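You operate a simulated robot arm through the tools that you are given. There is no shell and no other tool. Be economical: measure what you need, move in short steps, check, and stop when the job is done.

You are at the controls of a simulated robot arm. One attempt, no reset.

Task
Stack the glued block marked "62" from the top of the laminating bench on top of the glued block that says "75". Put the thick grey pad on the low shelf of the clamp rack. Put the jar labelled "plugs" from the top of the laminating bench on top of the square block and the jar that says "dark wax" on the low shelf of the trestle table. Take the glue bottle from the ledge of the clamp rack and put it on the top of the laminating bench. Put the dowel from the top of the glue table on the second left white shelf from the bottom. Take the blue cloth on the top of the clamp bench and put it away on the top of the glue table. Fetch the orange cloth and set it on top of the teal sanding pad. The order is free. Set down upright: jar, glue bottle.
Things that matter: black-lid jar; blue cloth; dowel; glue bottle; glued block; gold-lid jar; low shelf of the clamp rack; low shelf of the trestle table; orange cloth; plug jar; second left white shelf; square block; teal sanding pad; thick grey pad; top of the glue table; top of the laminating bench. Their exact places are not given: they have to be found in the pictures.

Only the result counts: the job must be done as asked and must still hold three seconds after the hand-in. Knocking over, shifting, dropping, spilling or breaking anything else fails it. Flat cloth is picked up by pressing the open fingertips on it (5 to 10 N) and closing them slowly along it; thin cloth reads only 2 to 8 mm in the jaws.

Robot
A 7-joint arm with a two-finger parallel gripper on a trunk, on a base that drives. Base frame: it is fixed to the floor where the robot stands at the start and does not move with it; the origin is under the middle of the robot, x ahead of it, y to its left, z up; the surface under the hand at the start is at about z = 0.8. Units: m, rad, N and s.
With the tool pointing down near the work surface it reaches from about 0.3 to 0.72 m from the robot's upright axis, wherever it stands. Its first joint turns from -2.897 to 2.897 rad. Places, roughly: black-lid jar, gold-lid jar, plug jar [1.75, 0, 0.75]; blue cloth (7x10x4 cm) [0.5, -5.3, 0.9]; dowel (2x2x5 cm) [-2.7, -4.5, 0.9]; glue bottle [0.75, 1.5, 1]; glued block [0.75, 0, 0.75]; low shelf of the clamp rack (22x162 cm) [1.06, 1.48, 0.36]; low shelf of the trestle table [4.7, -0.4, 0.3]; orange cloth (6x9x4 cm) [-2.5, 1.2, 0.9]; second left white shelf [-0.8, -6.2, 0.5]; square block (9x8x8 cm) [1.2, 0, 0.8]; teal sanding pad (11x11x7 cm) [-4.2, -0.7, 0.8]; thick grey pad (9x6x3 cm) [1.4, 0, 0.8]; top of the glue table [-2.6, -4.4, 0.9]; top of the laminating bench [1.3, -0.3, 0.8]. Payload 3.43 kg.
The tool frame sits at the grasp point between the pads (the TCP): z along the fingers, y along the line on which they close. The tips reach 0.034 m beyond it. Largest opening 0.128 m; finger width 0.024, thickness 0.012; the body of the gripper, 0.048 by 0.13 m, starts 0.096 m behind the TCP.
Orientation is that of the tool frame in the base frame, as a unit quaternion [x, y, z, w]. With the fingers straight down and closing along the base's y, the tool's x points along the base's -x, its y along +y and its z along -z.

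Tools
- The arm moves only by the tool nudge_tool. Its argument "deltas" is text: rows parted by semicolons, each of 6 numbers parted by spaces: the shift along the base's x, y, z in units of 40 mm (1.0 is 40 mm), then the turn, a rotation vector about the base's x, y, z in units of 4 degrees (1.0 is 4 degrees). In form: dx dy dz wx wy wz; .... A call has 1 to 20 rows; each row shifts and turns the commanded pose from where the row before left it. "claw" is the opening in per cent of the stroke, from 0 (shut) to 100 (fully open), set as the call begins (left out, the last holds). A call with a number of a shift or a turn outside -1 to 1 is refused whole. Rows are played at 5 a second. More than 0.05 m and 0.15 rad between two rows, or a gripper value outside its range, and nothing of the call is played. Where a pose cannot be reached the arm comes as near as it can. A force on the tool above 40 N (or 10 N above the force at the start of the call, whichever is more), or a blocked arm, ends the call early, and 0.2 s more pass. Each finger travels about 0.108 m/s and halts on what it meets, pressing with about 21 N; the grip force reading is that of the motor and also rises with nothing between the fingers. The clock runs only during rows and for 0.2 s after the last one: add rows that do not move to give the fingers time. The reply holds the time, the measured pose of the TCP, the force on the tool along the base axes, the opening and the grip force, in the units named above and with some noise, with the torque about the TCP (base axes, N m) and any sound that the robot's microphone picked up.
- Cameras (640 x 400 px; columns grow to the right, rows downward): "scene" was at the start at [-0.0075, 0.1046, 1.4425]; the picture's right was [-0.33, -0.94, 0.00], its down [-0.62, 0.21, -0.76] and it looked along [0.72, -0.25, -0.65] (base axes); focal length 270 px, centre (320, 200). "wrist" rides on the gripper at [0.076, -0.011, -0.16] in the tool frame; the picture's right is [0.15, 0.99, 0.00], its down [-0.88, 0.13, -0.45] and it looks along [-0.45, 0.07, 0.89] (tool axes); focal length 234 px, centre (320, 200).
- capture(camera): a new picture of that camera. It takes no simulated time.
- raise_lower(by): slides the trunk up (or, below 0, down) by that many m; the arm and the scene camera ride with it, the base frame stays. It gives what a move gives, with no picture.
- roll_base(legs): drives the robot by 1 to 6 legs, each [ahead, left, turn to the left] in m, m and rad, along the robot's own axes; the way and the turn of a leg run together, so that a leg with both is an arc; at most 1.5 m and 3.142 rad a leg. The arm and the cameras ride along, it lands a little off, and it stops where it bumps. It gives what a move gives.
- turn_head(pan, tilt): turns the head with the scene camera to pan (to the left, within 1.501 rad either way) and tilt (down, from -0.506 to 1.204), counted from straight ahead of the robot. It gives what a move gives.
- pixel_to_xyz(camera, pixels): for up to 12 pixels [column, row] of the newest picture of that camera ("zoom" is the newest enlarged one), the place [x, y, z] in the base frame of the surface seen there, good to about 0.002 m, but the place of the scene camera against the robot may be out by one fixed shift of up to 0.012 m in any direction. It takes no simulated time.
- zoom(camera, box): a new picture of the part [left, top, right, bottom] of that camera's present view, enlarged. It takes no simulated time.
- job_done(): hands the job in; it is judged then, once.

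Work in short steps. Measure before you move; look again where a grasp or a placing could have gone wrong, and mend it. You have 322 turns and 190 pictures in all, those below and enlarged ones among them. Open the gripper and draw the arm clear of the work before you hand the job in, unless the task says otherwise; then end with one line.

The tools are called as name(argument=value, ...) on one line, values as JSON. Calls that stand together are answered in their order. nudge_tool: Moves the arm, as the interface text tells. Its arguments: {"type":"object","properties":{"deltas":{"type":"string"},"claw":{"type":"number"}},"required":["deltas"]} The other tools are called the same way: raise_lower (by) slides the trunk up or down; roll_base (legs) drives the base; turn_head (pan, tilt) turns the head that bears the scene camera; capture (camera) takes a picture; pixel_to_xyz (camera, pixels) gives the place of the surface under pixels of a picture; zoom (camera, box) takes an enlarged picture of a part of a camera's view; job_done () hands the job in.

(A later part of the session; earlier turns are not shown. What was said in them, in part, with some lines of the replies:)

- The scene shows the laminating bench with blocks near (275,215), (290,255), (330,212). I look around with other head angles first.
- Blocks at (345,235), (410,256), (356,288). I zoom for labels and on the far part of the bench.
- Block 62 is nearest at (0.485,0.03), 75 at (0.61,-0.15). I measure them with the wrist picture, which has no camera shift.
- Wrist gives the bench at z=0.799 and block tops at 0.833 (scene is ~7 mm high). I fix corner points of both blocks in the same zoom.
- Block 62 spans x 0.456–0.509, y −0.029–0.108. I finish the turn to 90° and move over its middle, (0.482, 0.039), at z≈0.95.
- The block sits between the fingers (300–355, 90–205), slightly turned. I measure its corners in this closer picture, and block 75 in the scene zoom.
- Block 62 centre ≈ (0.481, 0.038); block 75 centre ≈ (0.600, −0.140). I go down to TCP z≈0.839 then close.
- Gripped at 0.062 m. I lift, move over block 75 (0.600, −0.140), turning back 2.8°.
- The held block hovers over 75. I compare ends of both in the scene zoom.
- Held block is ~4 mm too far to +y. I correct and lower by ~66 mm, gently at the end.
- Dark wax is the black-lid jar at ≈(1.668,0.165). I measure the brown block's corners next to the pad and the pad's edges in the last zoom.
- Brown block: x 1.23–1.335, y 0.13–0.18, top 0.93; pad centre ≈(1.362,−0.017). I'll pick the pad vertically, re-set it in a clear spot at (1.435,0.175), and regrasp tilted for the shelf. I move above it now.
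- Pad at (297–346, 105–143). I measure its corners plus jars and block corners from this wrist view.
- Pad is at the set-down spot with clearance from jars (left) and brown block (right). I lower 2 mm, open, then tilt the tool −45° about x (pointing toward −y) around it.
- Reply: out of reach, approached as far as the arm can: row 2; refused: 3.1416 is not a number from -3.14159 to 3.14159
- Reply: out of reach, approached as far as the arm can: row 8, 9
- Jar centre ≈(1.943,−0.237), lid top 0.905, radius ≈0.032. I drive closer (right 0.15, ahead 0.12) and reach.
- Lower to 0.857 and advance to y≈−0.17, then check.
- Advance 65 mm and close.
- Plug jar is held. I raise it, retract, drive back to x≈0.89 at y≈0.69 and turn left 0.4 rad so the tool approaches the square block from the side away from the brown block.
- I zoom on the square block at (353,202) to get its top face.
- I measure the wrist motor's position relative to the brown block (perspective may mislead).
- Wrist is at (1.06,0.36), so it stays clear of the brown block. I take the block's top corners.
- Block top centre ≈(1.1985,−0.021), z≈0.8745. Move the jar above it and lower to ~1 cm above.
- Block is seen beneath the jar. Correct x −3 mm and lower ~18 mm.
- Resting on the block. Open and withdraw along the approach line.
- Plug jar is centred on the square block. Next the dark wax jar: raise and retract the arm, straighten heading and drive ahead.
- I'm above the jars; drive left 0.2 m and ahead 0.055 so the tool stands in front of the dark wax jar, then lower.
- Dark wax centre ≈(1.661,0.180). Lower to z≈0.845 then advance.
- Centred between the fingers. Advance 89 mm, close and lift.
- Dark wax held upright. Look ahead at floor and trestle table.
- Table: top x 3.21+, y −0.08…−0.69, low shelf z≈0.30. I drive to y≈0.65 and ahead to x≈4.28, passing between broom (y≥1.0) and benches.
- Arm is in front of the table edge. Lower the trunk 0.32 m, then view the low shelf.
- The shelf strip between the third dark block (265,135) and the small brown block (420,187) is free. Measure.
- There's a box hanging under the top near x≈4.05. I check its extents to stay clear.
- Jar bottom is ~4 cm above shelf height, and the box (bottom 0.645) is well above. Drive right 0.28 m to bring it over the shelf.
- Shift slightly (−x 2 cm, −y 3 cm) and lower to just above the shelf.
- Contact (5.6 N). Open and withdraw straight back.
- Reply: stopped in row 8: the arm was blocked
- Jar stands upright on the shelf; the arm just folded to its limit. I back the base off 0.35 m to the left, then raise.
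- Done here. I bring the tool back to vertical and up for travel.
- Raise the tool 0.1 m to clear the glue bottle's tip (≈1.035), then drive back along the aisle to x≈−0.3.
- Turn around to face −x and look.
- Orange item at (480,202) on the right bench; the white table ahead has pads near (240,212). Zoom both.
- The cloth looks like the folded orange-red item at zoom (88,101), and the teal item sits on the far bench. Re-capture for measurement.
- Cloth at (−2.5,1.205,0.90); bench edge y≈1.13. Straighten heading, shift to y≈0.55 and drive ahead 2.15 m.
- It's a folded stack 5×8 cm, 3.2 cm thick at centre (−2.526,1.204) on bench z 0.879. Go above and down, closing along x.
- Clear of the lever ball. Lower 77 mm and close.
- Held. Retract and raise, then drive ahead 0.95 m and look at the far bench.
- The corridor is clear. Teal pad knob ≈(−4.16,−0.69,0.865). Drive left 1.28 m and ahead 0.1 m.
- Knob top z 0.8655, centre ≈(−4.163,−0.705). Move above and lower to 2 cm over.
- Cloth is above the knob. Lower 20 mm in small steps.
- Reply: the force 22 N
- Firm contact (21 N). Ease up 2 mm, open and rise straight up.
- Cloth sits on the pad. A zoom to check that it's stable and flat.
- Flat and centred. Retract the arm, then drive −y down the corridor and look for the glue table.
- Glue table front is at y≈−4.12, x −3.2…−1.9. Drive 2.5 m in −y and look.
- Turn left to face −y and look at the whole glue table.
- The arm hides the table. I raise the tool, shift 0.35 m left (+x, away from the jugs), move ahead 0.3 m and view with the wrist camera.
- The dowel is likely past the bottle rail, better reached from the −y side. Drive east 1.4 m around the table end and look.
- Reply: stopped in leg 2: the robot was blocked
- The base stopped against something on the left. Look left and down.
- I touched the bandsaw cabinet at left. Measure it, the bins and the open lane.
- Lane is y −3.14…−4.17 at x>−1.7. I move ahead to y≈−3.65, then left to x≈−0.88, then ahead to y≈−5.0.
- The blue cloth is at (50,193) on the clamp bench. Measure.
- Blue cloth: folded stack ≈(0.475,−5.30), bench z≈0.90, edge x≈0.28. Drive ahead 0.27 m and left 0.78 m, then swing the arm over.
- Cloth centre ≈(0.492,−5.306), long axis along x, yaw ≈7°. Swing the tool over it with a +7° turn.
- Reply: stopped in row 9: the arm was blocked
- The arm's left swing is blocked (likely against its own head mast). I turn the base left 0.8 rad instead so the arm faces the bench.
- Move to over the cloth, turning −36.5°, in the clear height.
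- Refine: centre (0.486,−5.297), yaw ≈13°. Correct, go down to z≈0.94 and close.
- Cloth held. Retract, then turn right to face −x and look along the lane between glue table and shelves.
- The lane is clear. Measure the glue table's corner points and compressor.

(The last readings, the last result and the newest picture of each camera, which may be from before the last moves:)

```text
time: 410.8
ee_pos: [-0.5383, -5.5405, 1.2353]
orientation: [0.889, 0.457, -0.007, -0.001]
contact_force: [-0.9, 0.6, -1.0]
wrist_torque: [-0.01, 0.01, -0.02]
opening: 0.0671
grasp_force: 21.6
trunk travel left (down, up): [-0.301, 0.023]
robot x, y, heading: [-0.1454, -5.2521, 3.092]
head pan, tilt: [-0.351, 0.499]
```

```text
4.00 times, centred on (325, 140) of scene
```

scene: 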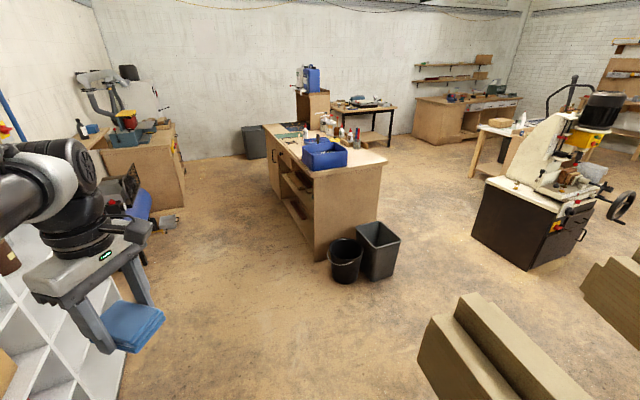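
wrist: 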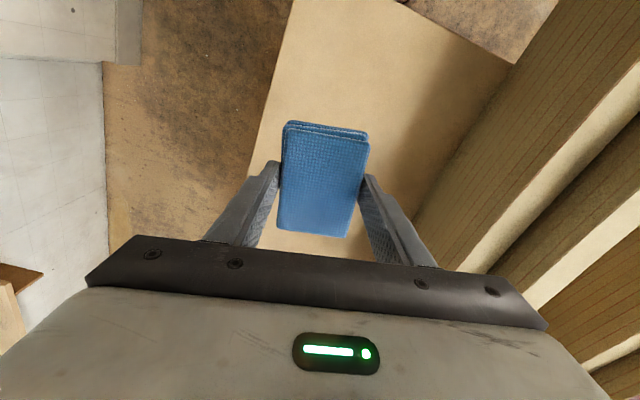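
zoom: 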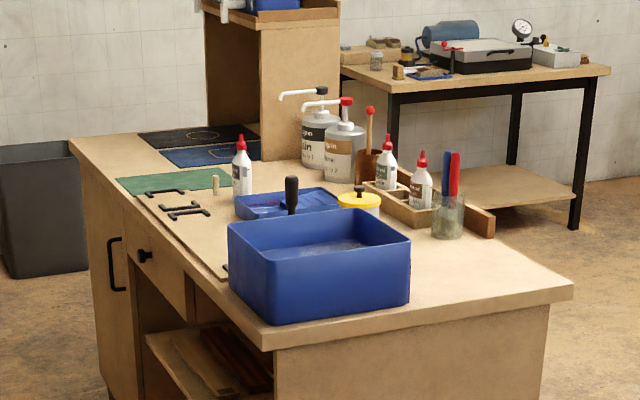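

The dowel stands upright at zoom (216,184), by the green mat. Drive ahead 2.1 m along the lane and look right.

roll_base(legs=[[0, 0, 0.047], [1.1, 0, 0], [1.05, 0, 0]])

turn_head(pan=-1.3, tilt=0.75)

capture(camera="scene")

```text
time: 421.9
ee_pos: [-2.677, -5.6182, 1.2347]
orientation: [0.87, 0.493, -0.007, 0.0]
contact_force: [0.1, 0.3, -0.3]
wrist_torque: [0.03, 0.04, 0.02]
opening: 0.0672
grasp_force: 21.0
trunk travel left (down, up): [-0.301, 0.023]
robot x, y, heading: [-2.3079, -5.3006, -3.109]
head pan, tilt: [-0.351, 0.499]
```

```text
time: 423.1
ee_pos: [-2.6766, -5.6192, 1.2348]
orientation: [0.87, 0.493, -0.007, -0.001]
contact_force: [-0.3, -0.5, -0.2]
wrist_torque: [0.02, -0.01, 0.0]
opening: 0.0669
grasp_force: 20.8
trunk travel left (down, up): [-0.301, 0.023]
robot x, y, heading: [-2.3097, -5.3029, -3.104]
head pan, tilt: [-1.3, 0.75]
```

```text
71 pictures are left
```

scene: 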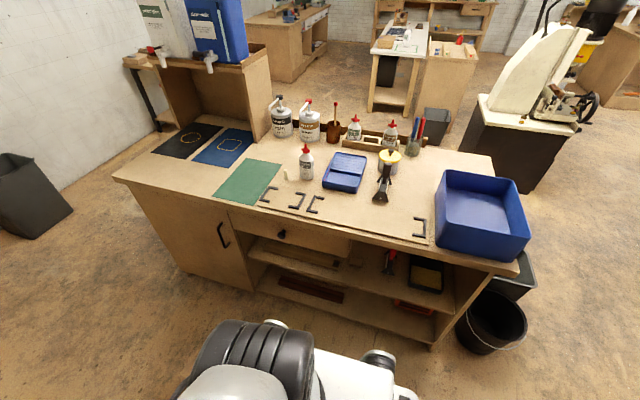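

Dowel at (287,173). Candidate free spot for the cloth: around (360,212). Measure.

pixel_to_xyz(camera="scene", pixels=[[360, 212], [340, 222], [320, 205], [413, 225], [375, 200], [287, 168], [287, 178], [282, 175], [292, 175], [350, 190], [400, 240], [430, 215]])

zoom(camera="scene", box=[250, 140, 450, 260])

```text
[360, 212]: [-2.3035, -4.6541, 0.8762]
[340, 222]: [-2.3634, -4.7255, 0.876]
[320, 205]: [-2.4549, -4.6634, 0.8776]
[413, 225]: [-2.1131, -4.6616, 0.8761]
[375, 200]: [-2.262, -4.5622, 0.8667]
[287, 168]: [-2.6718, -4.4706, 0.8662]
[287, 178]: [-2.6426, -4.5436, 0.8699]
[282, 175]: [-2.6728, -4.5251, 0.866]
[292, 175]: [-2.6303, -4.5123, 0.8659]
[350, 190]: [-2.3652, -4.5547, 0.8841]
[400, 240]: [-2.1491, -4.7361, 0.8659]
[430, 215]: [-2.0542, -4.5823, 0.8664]
```

```text
3.20 times, centred on (350, 200) of scene
```

zoom: 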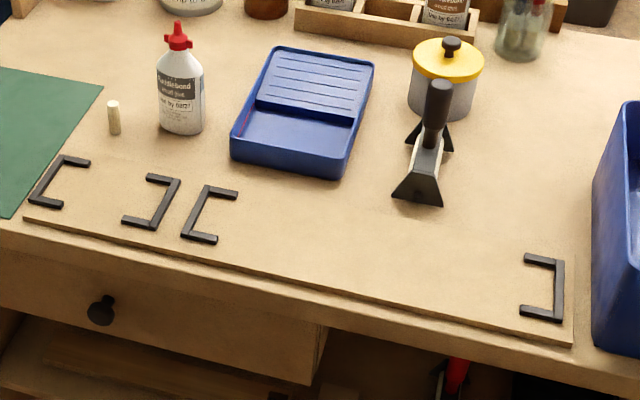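

The front board is a separate 1 cm plate; I prefer bare table top between brush and blue bin, around (415,190). Measure.

pixel_to_xyz(camera="scene", pixels=[[412, 193], [405, 180], [425, 200], [396, 200], [428, 180], [415, 170], [440, 200], [388, 203], [450, 165], [437, 185], [389, 170], [415, 205]])

```text
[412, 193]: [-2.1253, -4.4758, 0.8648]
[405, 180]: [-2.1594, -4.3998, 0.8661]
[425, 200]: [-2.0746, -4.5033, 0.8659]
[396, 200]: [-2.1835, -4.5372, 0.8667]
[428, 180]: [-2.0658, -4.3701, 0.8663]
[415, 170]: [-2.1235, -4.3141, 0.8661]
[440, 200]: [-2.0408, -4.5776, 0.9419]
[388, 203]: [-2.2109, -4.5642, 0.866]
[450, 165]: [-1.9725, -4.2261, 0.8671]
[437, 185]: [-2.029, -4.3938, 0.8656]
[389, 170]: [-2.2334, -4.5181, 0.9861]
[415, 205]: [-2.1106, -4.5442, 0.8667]
```

Free bare spot near (−2.10,−4.40). I shift the base to ≈(−2.10,−5.06), then swing the arm around the front to the right.

roll_base(legs=[[-0.21, -0.24, -0.035]])

nudge_tool(deltas="-0.26 0.97 0 0 0 -1;-0.26 0.97 0 0 0 -1;-0.26 0.97 0 0 0 -1;-0.26 0.97 0 0 0 -1;-0.26 0.97 0 0 0 -1;-0.26 0.97 0 0 0 -1;-0.26 0.97 0 0 0 -1;-0.26 0.97 0 0 0 -1;0.36 0.97 0 0 0 -1;0.36 0.97 0 0 0 -1;0.36 0.97 0 0 0 -1;0.36 0.97 0 0 0 -1;0.36 0.97 0 0 0 -1;0.36 0.97 0 0 0 -1;0.36 0.97 0 0 0 -0.8;0.36 0.97 0 0 0 0;0.36 0.97 0 0 0 0;0 0 0 0 0 0")

capture(camera="wrist")

```text
time: 426.0
ee_pos: [-2.4824, -5.3599, 1.2355]
orientation: [0.878, 0.479, -0.007, -0.001]
contact_force: [0.0, -0.2, -0.5]
wrist_torque: [0.0, 0.02, 0.02]
opening: 0.0671
grasp_force: 21.6
trunk travel left (down, up): [-0.301, 0.023]
robot x, y, heading: [-2.1016, -5.0525, -3.138]
head pan, tilt: [-1.3, 0.75]
```

```text
time: 429.8
ee_pos: [-2.4363, -4.7003, 1.2331]
orientation: [1.0, -0.018, -0.006, -0.004]
contact_force: [0.0, 0.3, 0.2]
wrist_torque: [-0.01, 0.0, 0.02]
opening: 0.0669
grasp_force: 20.6
trunk travel left (down, up): [-0.301, 0.023]
robot x, y, heading: [-2.1029, -5.053, -3.138]
head pan, tilt: [-1.3, 0.75]
```

```text
69 pictures are left
```

wrist: 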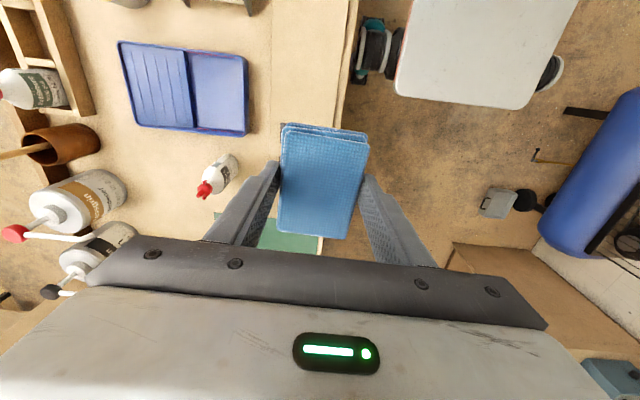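

Continue to above the spot (−2.10,−4.40) and view.

nudge_tool(deltas="0.764 0.682 0 0 0 0;0.764 0.682 0 0 0 0;0.764 0.682 0 0 0 0;0.764 0.682 0 0 0 0;0.764 0.682 0 0 0 0;0.764 0.682 0 0 0 0;0.764 0.682 0 0 0 0;0.764 0.682 0 0 0 0;0.764 0.682 0 0 0 0;0.764 0.682 0 0 0 0;0.764 0.682 0 0 0 0;0 0 -0.5 0 0 0;0 0 0 0 0 0")

capture(camera="wrist")

capture(camera="scene")

```text
time: 432.6
ee_pos: [-2.0992, -4.4013, 1.2159]
orientation: [1.0, -0.018, -0.005, -0.005]
contact_force: [0.5, 0.2, -1.1]
wrist_torque: [0.0, 0.0, -0.03]
opening: 0.0671
grasp_force: 20.5
trunk travel left (down, up): [-0.301, 0.023]
robot x, y, heading: [-2.0999, -5.051, -3.14]
head pan, tilt: [-1.3, 0.75]
```

```text
68 pictures are left
```

wrist: 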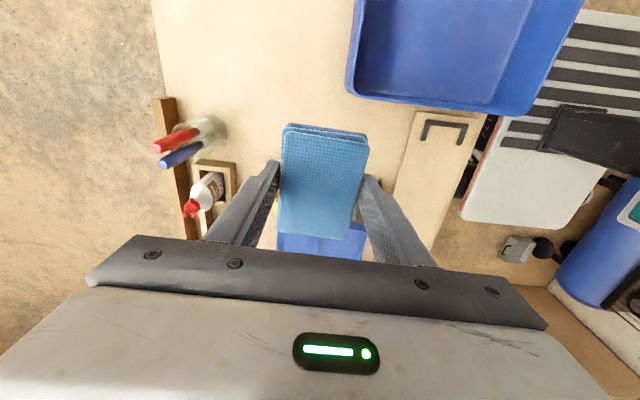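

```text
67 pictures are left
```

scene: 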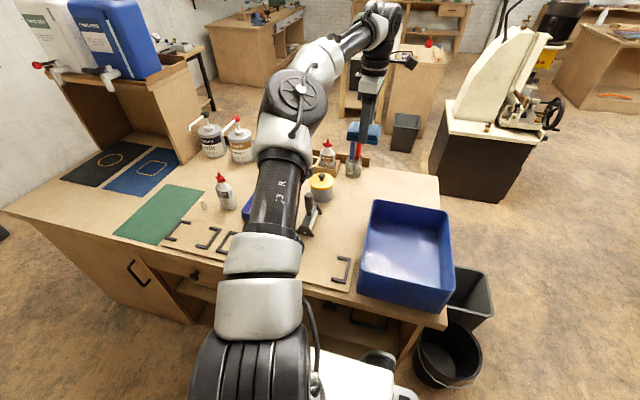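

Measure bin rim, pen jar and free area here.

pixel_to_xyz(camera="wrist", pixels=[[352, 85], [360, 20], [440, 105], [215, 125], [200, 155], [260, 60], [280, 90], [222, 170], [225, 205], [320, 40], [355, 205]])

```text
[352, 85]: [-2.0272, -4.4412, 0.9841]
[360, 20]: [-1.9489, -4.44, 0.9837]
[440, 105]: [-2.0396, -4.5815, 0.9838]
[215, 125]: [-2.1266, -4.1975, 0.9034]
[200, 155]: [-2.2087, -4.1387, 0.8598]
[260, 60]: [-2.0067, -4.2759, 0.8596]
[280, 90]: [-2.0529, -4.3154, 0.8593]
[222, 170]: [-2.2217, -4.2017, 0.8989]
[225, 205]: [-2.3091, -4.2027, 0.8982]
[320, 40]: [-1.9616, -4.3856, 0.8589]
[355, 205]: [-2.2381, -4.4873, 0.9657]
```

Place at (−2.06,−4.345): clear of bin (y≤−4.44) and pen jar. Lower to ~2 cm above.

nudge_tool(deltas="0.5 0.7 0 0 0 0;0.5 0.7 -0.3 0 0 0;0 0 -0.9 0 0 0;0 0 -0.9 0 0 0;0 0 -0.9 0 0 0;0 0 -0.9 0 0 0;0 0 -0.9 0 0 0;0 0 -0.9 0 0 0;0 0 -0.9 0 0 0;0 0 -0.8 0 0 0;0 0 0 0 0 0")

capture(camera="wrist")

```text
time: 435.0
ee_pos: [-2.0663, -4.3758, 0.9163]
orientation: [1.0, -0.018, -0.006, -0.004]
contact_force: [-0.1, -0.6, 0.2]
wrist_torque: [-0.01, -0.01, 0.04]
opening: 0.0673
grasp_force: 20.9
out of reach, approached as far as the arm can: row 1, 2
trunk travel left (down, up): [-0.301, 0.023]
robot x, y, heading: [-2.1031, -5.0516, -3.143]
head pan, tilt: [-1.3, 0.75]
```

```text
66 pictures are left
```

wrist: 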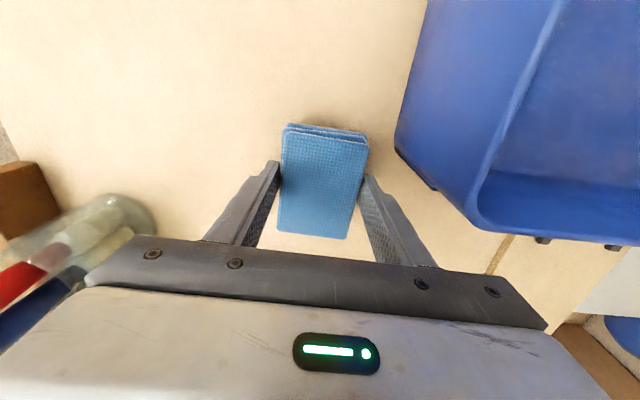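

Shift +y 15 mm at this height and lower onto the table.

nudge_tool(deltas="0 0.4 0 0 0 0;0 0 -0.2 0 0 0;0 0 -0.15 0 0 0;0 0 0 0 0 0")

nudge_tool(deltas="0 0 -0.06 0 0 0;0 0 0 0 0 0")

```text
time: 436.0
ee_pos: [-2.0662, -4.3617, 0.9043]
orientation: [1.0, -0.018, -0.006, -0.004]
contact_force: [0.0, -1.2, -0.8]
wrist_torque: [0.0, 0.05, 0.01]
opening: 0.067
grasp_force: 21.0
trunk travel left (down, up): [-0.301, 0.023]
robot x, y, heading: [-2.1073, -5.0534, -3.139]
head pan, tilt: [-1.3, 0.75]
```

```text
time: 436.6
ee_pos: [-2.0652, -4.361, 0.9017]
orientation: [1.0, -0.017, -0.006, -0.004]
contact_force: [-0.2, -0.8, -0.9]
wrist_torque: [0.01, 0.02, 0.0]
opening: 0.0668
grasp_force: 20.9
trunk travel left (down, up): [-0.301, 0.023]
robot x, y, heading: [-2.1047, -5.0571, -3.139]
head pan, tilt: [-1.3, 0.75]
```

Lower a last 1–2 mm, then open to 75 % and rise.

nudge_tool(deltas="0 0 -0.04 0 0 0;0 0 0 0 0 0")

nudge_tool(deltas="0 0 0 0 0 0;0 0 0 0 0 0;0 0 0 0 0 0;0 0 0.4 0 0 0;0 0 0.8 0 0 0;0 0 0.9 0 0 0;0 0 0.9 0 0 0;0 0 0.9 0 0 0;0 0 0.9 0 0 0;0 0 0 0 0 0", claw=75)

capture(camera="wrist")

```text
time: 437.2
ee_pos: [-2.0659, -4.36, 0.9001]
orientation: [1.0, -0.017, -0.006, -0.005]
contact_force: [0.2, 0.8, -0.6]
wrist_torque: [-0.01, 0.0, 0.01]
opening: 0.067
grasp_force: 20.7
trunk travel left (down, up): [-0.301, 0.023]
robot x, y, heading: [-2.1054, -5.0583, -3.139]
head pan, tilt: [-1.3, 0.75]
```

```text
time: 439.4
ee_pos: [-2.067, -4.3617, 1.0921]
orientation: [1.0, -0.017, -0.006, -0.004]
contact_force: [-0.4, 0.3, 0.3]
wrist_torque: [0.0, 0.02, 0.0]
opening: 0.0958
grasp_force: 0.0
trunk travel left (down, up): [-0.301, 0.023]
robot x, y, heading: [-2.1031, -5.0527, -3.137]
head pan, tilt: [-1.3, 0.75]
```

```text
65 pictures are left
```

wrist: 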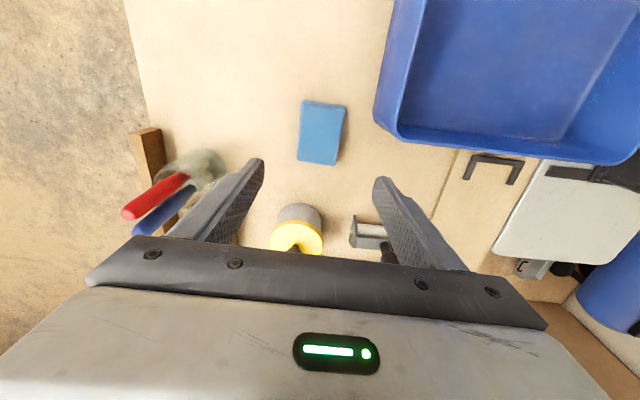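

Blue cloth lies on the table. Next the dowel: raise, retract to y≈−4.62, and drive ahead 0.54 m.

nudge_tool(deltas="0 0 0.9 0 0 0;0 -0.2 0.9 0 0 0;0 -0.9 0.8 0 0 0;0 -0.9 0 0 0 0;0 -0.9 0 0 0 0;0 -0.9 0 0 0 0;0 -0.9 0 0 0 0;0 -0.9 0 0 0 0;0 -0.8 0 0 0 0;0 0 0 0 0 0", claw=75)

roll_base(legs=[[0.54, 0, 0]])

capture(camera="wrist")

zoom(camera="scene", box=[280, 100, 480, 225])

```text
time: 441.6
ee_pos: [-2.0645, -4.6172, 1.1982]
orientation: [1.0, -0.017, -0.006, -0.004]
contact_force: [1.3, -0.3, -0.5]
wrist_torque: [-0.02, -0.02, -0.03]
opening: 0.0961
grasp_force: 0.0
trunk travel left (down, up): [-0.301, 0.023]
robot x, y, heading: [-2.105, -5.056, -3.14]
head pan, tilt: [-1.3, 0.75]
```

```text
time: 444.7
ee_pos: [-2.5935, -4.6159, 1.1972]
orientation: [1.0, -0.022, -0.006, -0.004]
contact_force: [-0.4, 0.4, 0.2]
wrist_torque: [0.01, 0.02, 0.0]
opening: 0.0958
grasp_force: 0.0
trunk travel left (down, up): [-0.301, 0.023]
robot x, y, heading: [-2.6329, -5.0536, 3.136]
head pan, tilt: [-1.3, 0.75]
```

```text
64 pictures are left
```

wrist: 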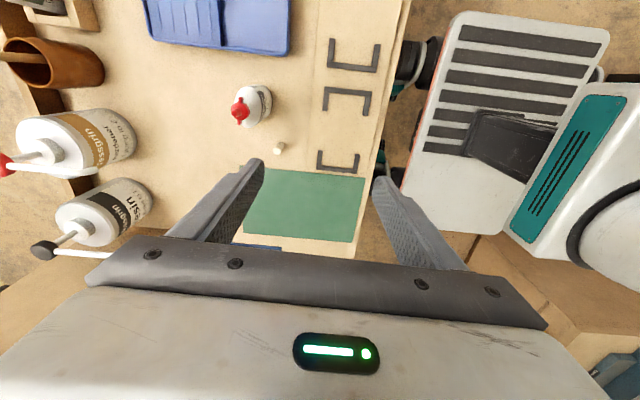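

```text
3.20 times, centred on (380, 162) of scene
```

zoom: 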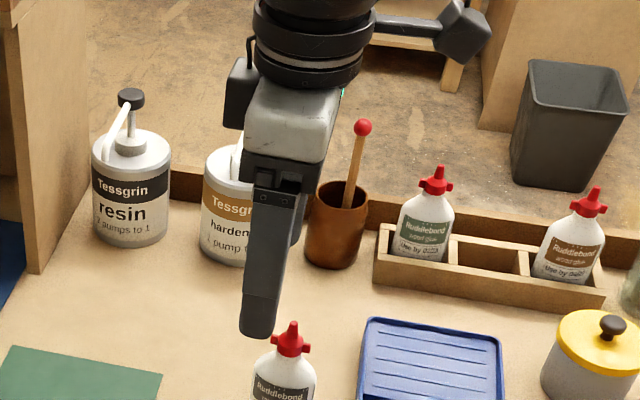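

Dowel seen at wrist (279,149). Measure it, the nearby bottle and bracket.

zoom(camera="wrist", box=[220, 70, 380, 180])

pixel_to_xyz(camera="zoom", pixels=[[233, 318], [224, 318], [243, 318], [233, 310], [243, 312], [250, 300], [235, 330], [155, 120], [85, 165], [400, 390], [440, 160]])

```text
3.64 times, centred on (300, 125) of wrist
```

zoom: 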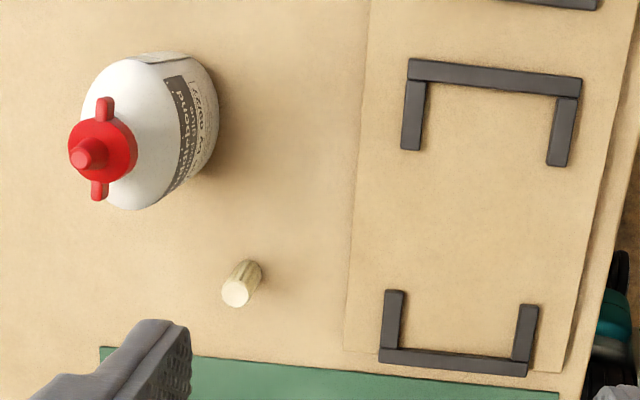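

```text
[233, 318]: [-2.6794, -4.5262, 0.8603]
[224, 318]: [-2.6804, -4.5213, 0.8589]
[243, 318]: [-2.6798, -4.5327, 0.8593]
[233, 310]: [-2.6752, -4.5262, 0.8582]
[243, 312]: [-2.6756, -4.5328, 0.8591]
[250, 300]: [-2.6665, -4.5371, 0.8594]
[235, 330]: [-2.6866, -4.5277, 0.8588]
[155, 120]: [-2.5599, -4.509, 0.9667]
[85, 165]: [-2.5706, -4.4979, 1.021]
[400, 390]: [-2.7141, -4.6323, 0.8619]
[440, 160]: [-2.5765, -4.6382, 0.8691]
```

The dowel is at zoom (236,292)–(250,268). Query those pixels.

pixel_to_xyz(camera="zoom", pixels=[[236, 293], [230, 292], [243, 294], [245, 275], [255, 265], [257, 285], [236, 300], [195, 180], [215, 130]])

```text
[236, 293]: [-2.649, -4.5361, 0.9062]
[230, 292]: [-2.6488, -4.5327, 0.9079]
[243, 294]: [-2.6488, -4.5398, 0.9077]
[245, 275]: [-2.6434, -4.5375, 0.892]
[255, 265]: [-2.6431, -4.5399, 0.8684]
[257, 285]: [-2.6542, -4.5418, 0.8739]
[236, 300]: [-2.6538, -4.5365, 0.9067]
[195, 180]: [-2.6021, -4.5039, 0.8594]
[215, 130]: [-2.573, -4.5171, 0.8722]
```

Dowel centre (−2.648,−4.537), top 0.907, ~18 mm thick. I'll grip it upright with the tilted tool (narrow opening, bottle is 5 cm away). Back off 0.2 m and turn the tool yaw +90°.

roll_base(legs=[[0, 0.2, 0]])

nudge_tool(deltas="0 0 0 0 0 1;0 0 0 0 0 1;0 0 0 0 0 1;0 0 0 0 0 1;0 0 0 0 0 1;0 0 0 0 0 1;0 0 0 0 0 1;0 0 0 0 0 1;0 0 0 0 0 1;0 0 0 0 0 1;0 0 0 0 0 1;0 0 0 0 0 1;0 0 0 0 0 1;0 0 0 0 0 1;0 0 0 0 0 1;0 0 0 0 0 1;0 0 0 0 0 1;0 0 0 0 0 1;0 0 0 0 0 1;0 0 0 0 0 1", claw=36)

nudge_tool(deltas="0 0 0 0 0 1;0 0 0 0 0 1;0 0 0 0 0 0.9;0 0 -0.2 1 0 0;0 0 -0.2 1 0 0;0 0 -0.2 1 0 0;0 0 -0.2 1 0 0;0 0 -0.2 1 0 0;0 0 -0.2 1 0 0;0 0 -0.2 1 0 0;0 0 -0.2 1 0 0;0 0 -0.2 1 0 0;0 0 -0.2 1 0 0;0 0 -0.2 1 0 0;0 0 -0.2 1 0 0;0 0 -0.2 1 0 0;0 0 -0.2 1 0 0;0 0 -0.2 1 0 0;0 0 -0.2 1 0 0;0 0 0 0 0 0")

capture(camera="wrist")

```text
time: 447.3
ee_pos: [-2.5926, -4.8193, 1.1978]
orientation: [1.0, -0.023, -0.005, -0.004]
contact_force: [-0.5, -0.4, -0.1]
wrist_torque: [0.04, 0.03, -0.01]
opening: 0.0961
grasp_force: 0.0
trunk travel left (down, up): [-0.301, 0.023]
robot x, y, heading: [-2.6388, -5.2581, 3.13]
head pan, tilt: [-1.3, 0.75]
```

```text
time: 451.5
ee_pos: [-2.5923, -4.8189, 1.1972]
orientation: [0.78, 0.626, -0.008, 0.0]
contact_force: [-0.8, 0.5, -0.3]
wrist_torque: [0.01, 0.0, 0.0]
opening: 0.0463
grasp_force: 0.0
trunk travel left (down, up): [-0.301, 0.023]
robot x, y, heading: [-2.6356, -5.2555, 3.133]
head pan, tilt: [-1.3, 0.75]
```

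```text
time: 455.7
ee_pos: [-2.5977, -4.7866, 1.0862]
orientation: [0.621, 0.627, 0.312, -0.352]
contact_force: [-0.5, 0.6, 0.0]
wrist_torque: [0.0, 0.03, -0.01]
opening: 0.0461
grasp_force: 0.1
out of reach, approached as far as the arm can: row 12, 13, 14, 15, 17, 18, 19
trunk travel left (down, up): [-0.301, 0.023]
robot x, y, heading: [-2.6376, -5.2573, 3.134]
head pan, tilt: [-1.3, 0.75]
```

```text
61 pictures are left
```

wrist: 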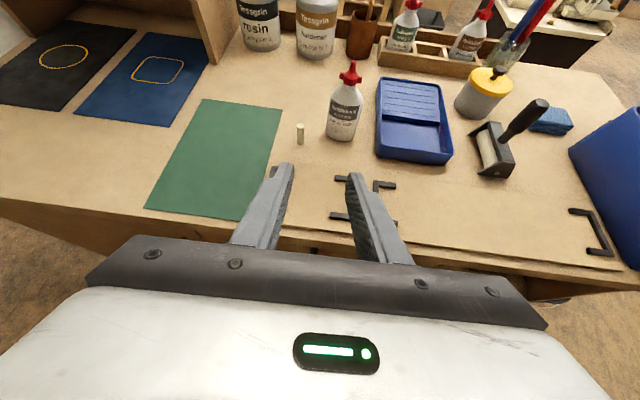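

Tilt is ~60°. The front brackets lie on my approach path, so I measure them and the dowel in this view.

zoom(camera="wrist", box=[260, 100, 420, 240])

pixel_to_xyz(camera="wrist", pixels=[[300, 128], [300, 138], [300, 143], [340, 179], [385, 185], [335, 216], [277, 172], [345, 120], [335, 140], [330, 200], [310, 175], [345, 72]])

```text
2.86 times, centred on (340, 170) of wrist
```

zoom: 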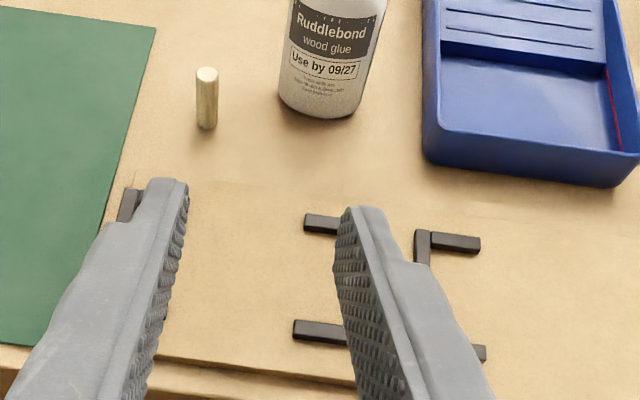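

```text
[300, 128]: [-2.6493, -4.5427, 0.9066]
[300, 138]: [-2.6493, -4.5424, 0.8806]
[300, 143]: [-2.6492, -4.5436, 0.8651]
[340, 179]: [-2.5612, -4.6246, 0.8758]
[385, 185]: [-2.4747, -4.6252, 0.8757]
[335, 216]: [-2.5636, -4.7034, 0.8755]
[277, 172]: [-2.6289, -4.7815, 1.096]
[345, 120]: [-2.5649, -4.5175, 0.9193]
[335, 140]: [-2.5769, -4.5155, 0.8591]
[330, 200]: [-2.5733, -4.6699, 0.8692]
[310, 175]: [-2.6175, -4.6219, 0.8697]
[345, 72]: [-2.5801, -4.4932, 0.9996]
```

Plan: go to (−2.649,−4.62,0.935) first, check, then in and down over the dowel.

nudge_tool(deltas="-0.25 0.8 -0.6 0 0 0;-0.25 0.8 -0.7 0 0 0;-0.25 0.8 -0.7 0 0 0;-0.25 0.8 -0.7 0 0 0;-0.25 0.8 -0.7 0 0 0;0 0 0 0 0 0")

capture(camera="wrist")

```text
time: 457.1
ee_pos: [-2.6489, -4.6252, 0.9502]
orientation: [0.621, 0.628, 0.311, -0.353]
contact_force: [0.1, 0.3, 0.2]
wrist_torque: [-0.01, -0.03, -0.02]
opening: 0.0461
grasp_force: 0.1
trunk travel left (down, up): [-0.301, 0.023]
robot x, y, heading: [-2.6366, -5.2552, 3.137]
head pan, tilt: [-1.3, 0.75]
```

```text
59 pictures are left
```

wrist: 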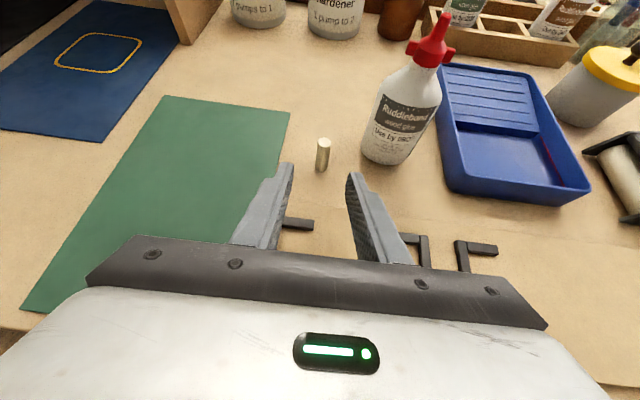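

Dowel is lined up between fingers (323,155). Advance and descend around it.

nudge_tool(deltas="0 0.55 -0.25 0 0 0;0 0.55 -0.3 0 0 0;0 0.55 -0.4 0 0 0;0 0.55 -0.4 0 0 0;0 0 0 0 0 0")

capture(camera="wrist")

```text
time: 458.3
ee_pos: [-2.6474, -4.5361, 0.8967]
orientation: [0.621, 0.628, 0.31, -0.352]
contact_force: [-0.9, -0.2, 0.0]
wrist_torque: [-0.01, 0.04, -0.02]
opening: 0.0463
grasp_force: 0.1
trunk travel left (down, up): [-0.301, 0.023]
robot x, y, heading: [-2.6376, -5.2531, 3.136]
head pan, tilt: [-1.3, 0.75]
```

```text
58 pictures are left
```

wrist: 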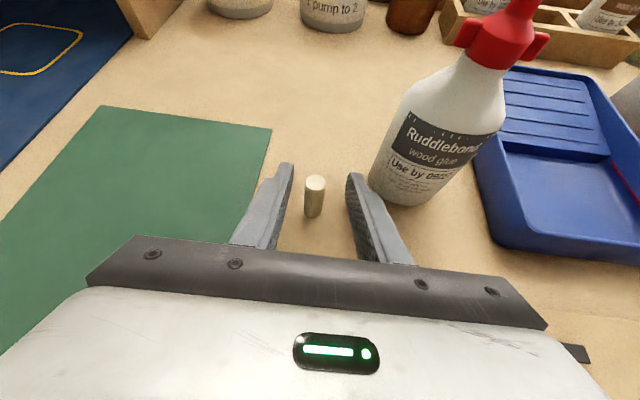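

Dowel is between the fingers. Close and lift.

nudge_tool(deltas="0 0 0 0 0 0;0 0 0 0 0 0;0 0 0 0 0 0;0 0 0 0 0 0", claw=0)

nudge_tool(deltas="0 0 0.5 0 0 0;0 0 0.9 0 0 0;0 0 0.9 0 0 0;0 -0.5 0.9 0 0 0;0 -0.9 0.5 0 0 0;0 -0.9 0 0 0 0;0 0 0 0 0 0")

capture(camera="wrist")

```text
time: 459.3
ee_pos: [-2.6469, -4.5369, 0.8974]
orientation: [0.621, 0.627, 0.311, -0.352]
contact_force: [0.3, -0.3, -0.6]
wrist_torque: [0.02, 0.02, 0.03]
opening: 0.0139
grasp_force: 21.1
trunk travel left (down, up): [-0.301, 0.023]
robot x, y, heading: [-2.6342, -5.2599, 3.13]
head pan, tilt: [-1.3, 0.75]
```

```text
time: 460.9
ee_pos: [-2.6483, -4.629, 1.0448]
orientation: [0.622, 0.627, 0.312, -0.351]
contact_force: [-0.5, -0.1, -0.2]
wrist_torque: [0.01, 0.01, 0.01]
opening: 0.0134
grasp_force: 20.7
trunk travel left (down, up): [-0.301, 0.023]
robot x, y, heading: [-2.6369, -5.2547, 3.13]
head pan, tilt: [-1.3, 0.75]
```

```text
57 pictures are left
```

wrist: 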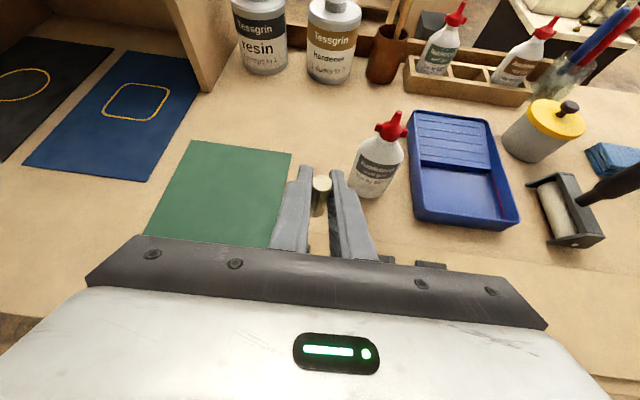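

Dowel held upright. Raise a bit, turn right 180° so the arm points at the shelves, then drive ahead 0.75 m and look.

nudge_tool(deltas="0 -0.7 0.9 0 0 0;0 -0.7 0.6 0 0 0;0 0 0 0 0 0")

roll_base(legs=[[0, 0, -3.13], [0.8, 0.08, 0]])

turn_head(pan=-0.7, tilt=0.6)

capture(camera="scene")

```text
time: 461.7
ee_pos: [-2.6476, -4.6859, 1.1054]
orientation: [0.621, 0.627, 0.311, -0.352]
contact_force: [1.2, 0.3, -0.3]
wrist_torque: [0.01, 0.05, -0.02]
opening: 0.0136
grasp_force: 20.9
trunk travel left (down, up): [-0.301, 0.023]
robot x, y, heading: [-2.6372, -5.258, 3.133]
head pan, tilt: [-1.3, 0.75]
```

```text
time: 473.6
ee_pos: [-1.8176, -5.7566, 1.1052]
orientation: [0.626, -0.623, 0.351, 0.312]
contact_force: [-0.2, 0.0, -1.0]
wrist_torque: [0.02, 0.01, -0.02]
opening: 0.0136
grasp_force: 21.2
trunk travel left (down, up): [-0.301, 0.023]
robot x, y, heading: [-1.8266, -5.188, -0.011]
head pan, tilt: [-1.3, 0.75]
```

```text
time: 474.6
ee_pos: [-1.8152, -5.7564, 1.1052]
orientation: [0.625, -0.623, 0.351, 0.313]
contact_force: [-0.2, 0.4, -1.2]
wrist_torque: [0.01, 0.0, 0.0]
opening: 0.0138
grasp_force: 21.1
trunk travel left (down, up): [-0.301, 0.023]
robot x, y, heading: [-1.8257, -5.1826, -0.018]
head pan, tilt: [-0.7, 0.6]
```

```text
56 pictures are left
```

scene: 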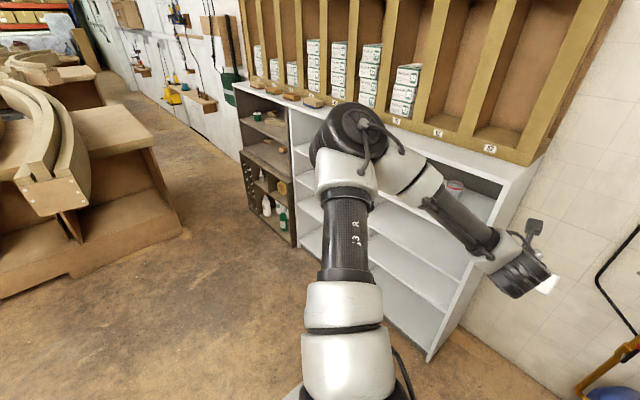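

Drive ahead 0.75 m and look right at the white unit.

roll_base(legs=[[0.85, 0, 0.015]])

turn_head(pan=-1.4, tilt=0.7)

capture(camera="scene")

capture(camera="wrist")

```text
time: 479.1
ee_pos: [-0.961, -5.76, 1.105]
orientation: [0.631, -0.617, 0.354, 0.309]
contact_force: [0.4, 0.2, -0.6]
wrist_torque: [-0.01, 0.01, -0.06]
opening: 0.0135
grasp_force: 21.2
trunk travel left (down, up): [-0.301, 0.023]
robot x, y, heading: [-0.9783, -5.1906, 0.004]
head pan, tilt: [-0.7, 0.6]
```

```text
time: 480.2
ee_pos: [-0.9625, -5.7596, 1.1053]
orientation: [0.632, -0.617, 0.354, 0.309]
contact_force: [-0.4, 0.6, -0.4]
wrist_torque: [-0.02, 0.0, -0.04]
opening: 0.0135
grasp_force: 20.6
trunk travel left (down, up): [-0.301, 0.023]
robot x, y, heading: [-0.9826, -5.1863, 0.003]
head pan, tilt: [-1.4, 0.7]
```

```text
55 pictures are left
```

scene: 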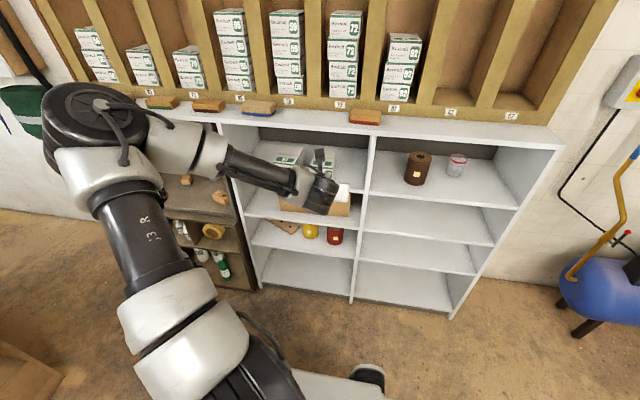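

```text
54 pictures are left
```

wrist: 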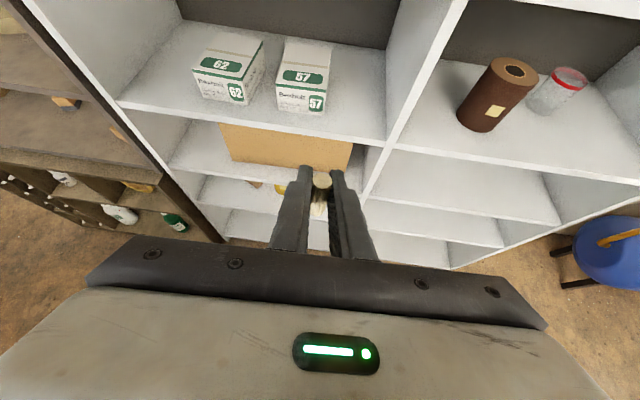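

The second-from-bottom left shelf holds a tan block, a yellow and a red jar. Zoom and measure free space.

zoom(camera="scene", box=[220, 130, 380, 310])

pixel_to_xyz(camera="scene", pixels=[[290, 250], [260, 243], [335, 252], [340, 245], [310, 245], [300, 242], [265, 228], [310, 230], [335, 235], [340, 258], [340, 222], [320, 268]])

```text
2.22 times, centred on (300, 220) of scene
```

zoom: 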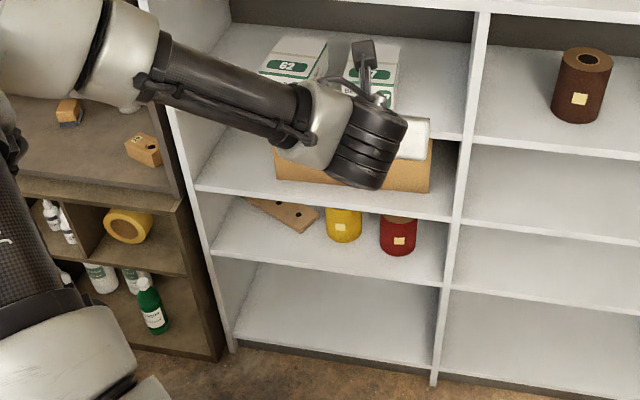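

```text
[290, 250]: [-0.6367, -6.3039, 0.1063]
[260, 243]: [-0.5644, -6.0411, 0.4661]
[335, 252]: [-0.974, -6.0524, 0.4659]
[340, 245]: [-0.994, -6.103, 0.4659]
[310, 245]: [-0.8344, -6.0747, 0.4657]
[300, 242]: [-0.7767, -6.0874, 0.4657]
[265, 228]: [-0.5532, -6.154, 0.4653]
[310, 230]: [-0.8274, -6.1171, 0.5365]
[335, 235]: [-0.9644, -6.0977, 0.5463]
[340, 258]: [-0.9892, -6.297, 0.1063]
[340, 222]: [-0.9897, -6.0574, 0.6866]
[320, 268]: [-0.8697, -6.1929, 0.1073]
```

Shelf 2 is at z≈0.459 (corrected), front edge y≈−6.036. Check tan board corner and the shelf above for clearance.

pixel_to_xyz(camera="scene", pixels=[[295, 232], [292, 234], [270, 222], [285, 238], [272, 235], [252, 212], [300, 222], [303, 236], [247, 230], [280, 214]])

```text
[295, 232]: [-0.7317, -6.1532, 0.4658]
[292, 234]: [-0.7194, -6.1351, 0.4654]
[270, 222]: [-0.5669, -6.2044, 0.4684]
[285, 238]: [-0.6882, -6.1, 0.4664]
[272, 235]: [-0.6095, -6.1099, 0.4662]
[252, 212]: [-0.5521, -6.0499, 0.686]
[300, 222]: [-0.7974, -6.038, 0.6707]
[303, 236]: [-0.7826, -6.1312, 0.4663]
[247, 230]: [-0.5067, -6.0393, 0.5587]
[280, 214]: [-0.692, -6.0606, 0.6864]
```

Spot (−0.67,−6.075) is free. Drive ahead 0.29 m, lower trunk 0.3 m, then the arm down in front of the unit.

roll_base(legs=[[0.29, 0.06, 0]])

raise_lower(by=-0.3)

nudge_tool(deltas="0 0 -0.9 0 0 0;0 0 -0.9 0 0 0;0 0 -0.9 0 0 0;0 0 -0.9 0 0 0;0 0 -0.9 0 0 0;0 0 -0.9 0 0 0;0 0 -0.9 0 0 0;0 0 0 0 0 0")

capture(camera="wrist")

capture(camera="scene")

```text
time: 482.2
ee_pos: [-0.6783, -5.6995, 1.1053]
orientation: [0.631, -0.617, 0.354, 0.309]
contact_force: [-0.5, -0.5, 0.0]
wrist_torque: [-0.01, 0.01, 0.0]
opening: 0.014
grasp_force: 20.7
trunk travel left (down, up): [-0.301, 0.023]
robot x, y, heading: [-0.6957, -5.131, 0.005]
head pan, tilt: [-1.4, 0.7]
```

```text
time: 485.2
ee_pos: [-0.6782, -5.6992, 0.8055]
orientation: [0.631, -0.617, 0.354, 0.309]
contact_force: [-0.4, -0.6, -0.2]
wrist_torque: [-0.01, -0.03, -0.01]
opening: 0.0137
grasp_force: 20.7
trunk travel left (down, up): [-0.001, 0.323]
robot x, y, heading: [-0.6923, -5.1297, 0.006]
head pan, tilt: [-1.4, 0.7]
```

```text
time: 487.0
ee_pos: [-0.6764, -5.6999, 0.5526]
orientation: [0.631, -0.618, 0.354, 0.309]
contact_force: [-1.0, 0.4, -0.4]
wrist_torque: [-0.06, 0.02, 0.02]
opening: 0.0136
grasp_force: 21.2
trunk travel left (down, up): [-0.001, 0.323]
robot x, y, heading: [-0.6966, -5.1291, 0.003]
head pan, tilt: [-1.4, 0.7]
```

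```text
52 pictures are left
```

wrist: 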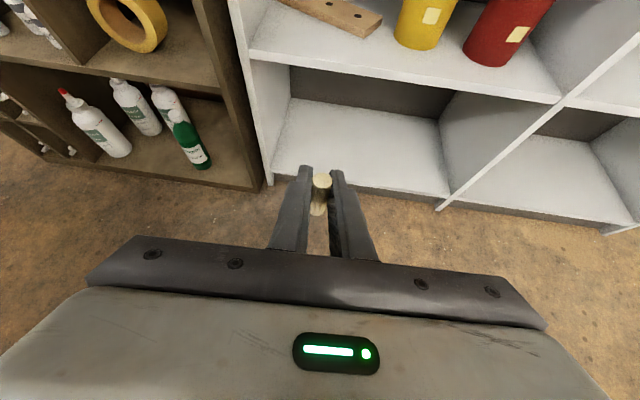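

```text
51 pictures are left
```

scene: 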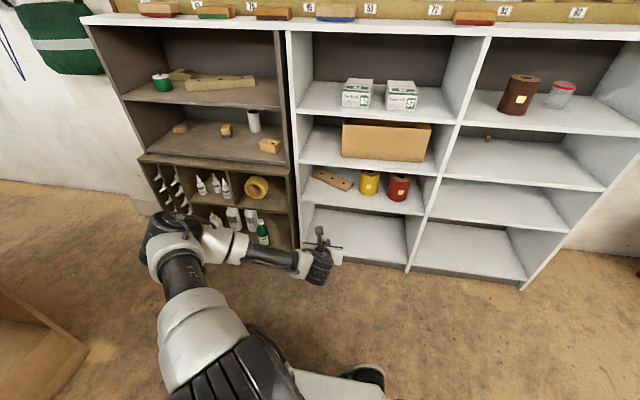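

Everything visible now. Measure the shelf edge and free spot with the wrist camera.

pixel_to_xyz(camera="wrist", pixels=[[330, 55], [330, 66], [280, 45], [300, 30], [360, 60], [355, 35], [400, 40]])

```text
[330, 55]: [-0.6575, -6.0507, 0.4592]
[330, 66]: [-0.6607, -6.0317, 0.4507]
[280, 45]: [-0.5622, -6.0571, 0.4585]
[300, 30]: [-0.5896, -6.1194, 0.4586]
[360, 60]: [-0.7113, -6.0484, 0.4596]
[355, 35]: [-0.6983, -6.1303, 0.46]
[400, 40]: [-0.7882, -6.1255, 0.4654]
```

Shelf z 0.459, edge y −6.035. Drive right 0.33 m to bring the dowel near, then finish with the arm.

roll_base(legs=[[0, -0.33, 0]])

nudge_tool(deltas="0 0 -0.5 0 0 0;0 0 -0.4 0 0 0;0 0 0 0 0 0")

capture(camera="wrist")

```text
time: 490.7
ee_pos: [-0.6735, -6.0253, 0.5528]
orientation: [0.632, -0.616, 0.355, 0.308]
contact_force: [0.4, 0.3, 0.4]
wrist_torque: [0.01, -0.01, 0.03]
opening: 0.0139
grasp_force: 20.5
trunk travel left (down, up): [-0.001, 0.323]
robot x, y, heading: [-0.6936, -5.4576, 0.008]
head pan, tilt: [-1.4, 0.7]
```

```text
time: 491.5
ee_pos: [-0.6751, -6.0256, 0.5171]
orientation: [0.632, -0.616, 0.355, 0.309]
contact_force: [0.7, -0.1, 0.0]
wrist_torque: [-0.03, -0.04, 0.02]
opening: 0.0138
grasp_force: 20.7
trunk travel left (down, up): [-0.001, 0.323]
robot x, y, heading: [-0.6968, -5.4538, 0.007]
head pan, tilt: [-1.4, 0.7]
```

```text
50 pictures are left
```

wrist: 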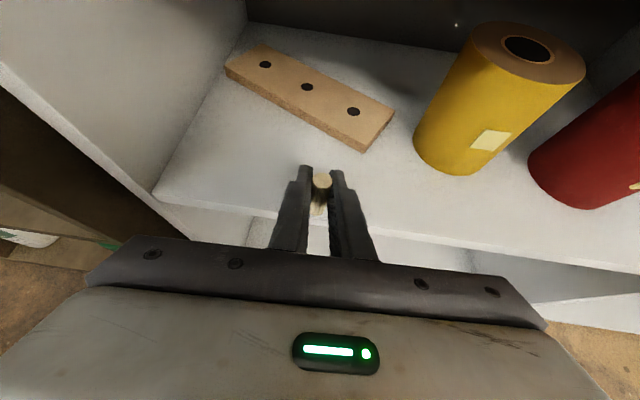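

Advance to (−0.65,−6.085), 2 cm above the shelf, then lower.

nudge_tool(deltas="0.3 -0.5 0 0 0 0;0.3 -0.5 0 0 0 0;0 -0.45 0 0 0 0;0 0 -0.2 0 0 0;0 0 -0.2 0 0 0;0 0 0 0 0 0")

nudge_tool(deltas="0 0 -0.06 0 0 0;0 0 0 0 0 0")

capture(camera="wrist")

```text
time: 492.9
ee_pos: [-0.6503, -6.0831, 0.5013]
orientation: [0.632, -0.616, 0.355, 0.308]
contact_force: [-0.4, 0.1, -0.1]
wrist_torque: [-0.01, 0.0, -0.01]
opening: 0.0139
grasp_force: 21.5
trunk travel left (down, up): [-0.001, 0.323]
robot x, y, heading: [-0.6967, -5.4546, 0.003]
head pan, tilt: [-1.4, 0.7]
```

```text
time: 493.5
ee_pos: [-0.6495, -6.0842, 0.4983]
orientation: [0.632, -0.617, 0.354, 0.308]
contact_force: [0.0, 0.0, -0.1]
wrist_torque: [-0.01, 0.01, 0.0]
opening: 0.0136
grasp_force: 21.2
trunk travel left (down, up): [-0.001, 0.323]
robot x, y, heading: [-0.6962, -5.4544, 0.012]
head pan, tilt: [-1.4, 0.7]
```

```text
49 pictures are left
```

wrist: 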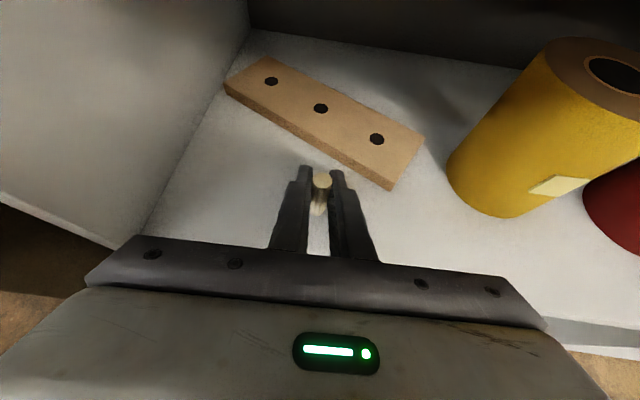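

Lower in ~1.5 mm steps until contact.

nudge_tool(deltas="0 0 -0.04 0 0 0;0 0 0 0 0 0")

nudge_tool(deltas="0 0 -0.03 0 0 0;0 0 0 0 0 0")

```text
time: 494.1
ee_pos: [-0.6502, -6.0838, 0.4973]
orientation: [0.631, -0.617, 0.353, 0.309]
contact_force: [0.5, 0.2, 1.1]
wrist_torque: [0.02, 0.0, 0.04]
opening: 0.0135
grasp_force: 21.5
trunk travel left (down, up): [-0.001, 0.323]
robot x, y, heading: [-0.6927, -5.4545, 0.008]
head pan, tilt: [-1.4, 0.7]
```

```text
time: 494.7
ee_pos: [-0.6496, -6.0822, 0.4974]
orientation: [0.632, -0.616, 0.355, 0.308]
contact_force: [-0.3, -0.2, 3.3]
wrist_torque: [-0.04, 0.04, -0.03]
opening: 0.0138
grasp_force: 20.6
trunk travel left (down, up): [-0.001, 0.323]
robot x, y, heading: [-0.694, -5.4519, 0.002]
head pan, tilt: [-1.4, 0.7]
```

Contact (3.3 N). Open gently to 30 % and withdraw straight back (+y).

nudge_tool(deltas="0 0 0 0 0 0;0 0 0 0 0 0;0 0 0 0 0 0", claw=30)

nudge_tool(deltas="0 0.3 0 0 0 0;0 0.5 0.05 0 0 0;0 0.6 0.1 0 0 0;0 0.5 0.1 0 0 0;0 0 0 0 0 0")

capture(camera="wrist")

```text
time: 495.5
ee_pos: [-0.6491, -6.0831, 0.4961]
orientation: [0.632, -0.617, 0.354, 0.308]
contact_force: [-0.3, -0.2, -0.3]
wrist_torque: [-0.02, 0.03, -0.02]
opening: 0.0385
grasp_force: 0.1
trunk travel left (down, up): [-0.001, 0.323]
robot x, y, heading: [-0.6923, -5.4537, 0.008]
head pan, tilt: [-1.4, 0.7]
```

```text
time: 496.7
ee_pos: [-0.6485, -6.0078, 0.5051]
orientation: [0.632, -0.617, 0.354, 0.309]
contact_force: [-0.7, 0.2, 0.8]
wrist_torque: [0.03, -0.02, 0.0]
opening: 0.0384
grasp_force: 0.0
trunk travel left (down, up): [-0.001, 0.323]
robot x, y, heading: [-0.6964, -5.4562, 0.004]
head pan, tilt: [-1.4, 0.7]
```

```text
48 pictures are left
```

wrist: 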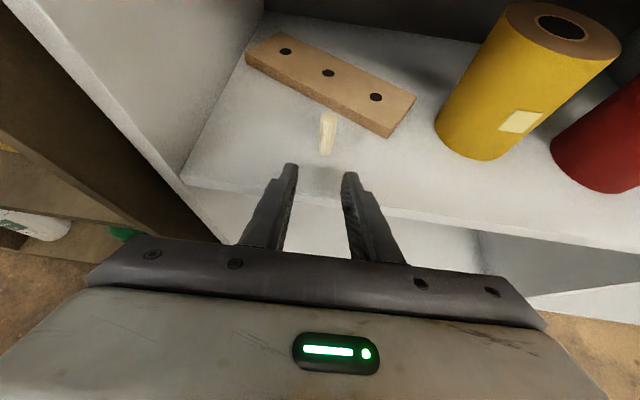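

The dowel stands upright on the shelf. Back the base off, open the gripper fully, and take a last look.

roll_base(legs=[[0, 0.32, 0]])

nudge_tool(deltas="0 0 0.5 0 0 0;0 0 0.5 0 0 0;0 0 0 0 0 0;0 0 0 0 0 0", claw=100)

capture(camera="scene")

zoom(camera="scene", box=[290, 140, 450, 260])

```text
time: 500.3
ee_pos: [-0.652, -5.6897, 0.5067]
orientation: [0.633, -0.616, 0.354, 0.307]
contact_force: [-0.1, 0.0, -0.2]
wrist_torque: [0.0, -0.03, 0.01]
opening: 0.0385
grasp_force: 0.1
trunk travel left (down, up): [-0.001, 0.323]
robot x, y, heading: [-0.6951, -5.1363, 0.004]
head pan, tilt: [-1.4, 0.7]
```

```text
time: 501.3
ee_pos: [-0.6507, -5.6894, 0.5468]
orientation: [0.633, -0.616, 0.354, 0.308]
contact_force: [-1.0, 0.3, 0.1]
wrist_torque: [0.0, -0.01, 0.01]
opening: 0.1278
grasp_force: 0.0
trunk travel left (down, up): [-0.001, 0.323]
robot x, y, heading: [-0.6946, -5.1378, 0.009]
head pan, tilt: [-1.4, 0.7]
```

```text
47 pictures are left
```

scene: 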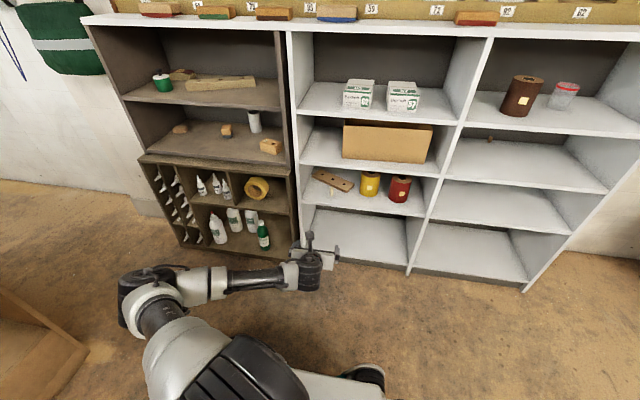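

```text
3.33 times, centred on (370, 200) of scene
```

zoom: 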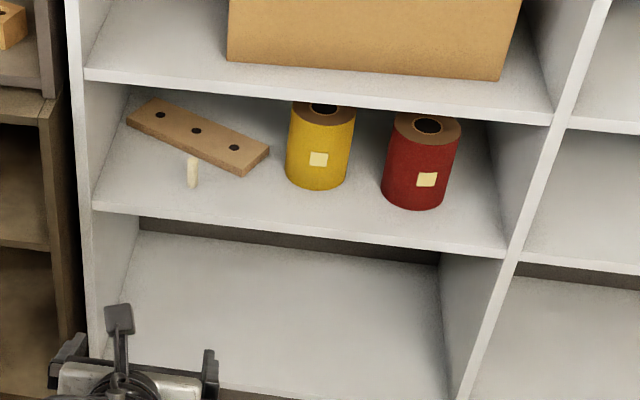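

The dowel stands on the second-from-bottom left white shelf at zoom (192,172), the gripper is open and the arm is clear. All eight placements have been checked in pictures, so I hand in.

job_done()

```text
The job is handed in.
```

All eight placements are finished and the job is handed in. On the way to the glue table the base bumped the bandsaw cabinet and stopped; I saw no sign that it moved.
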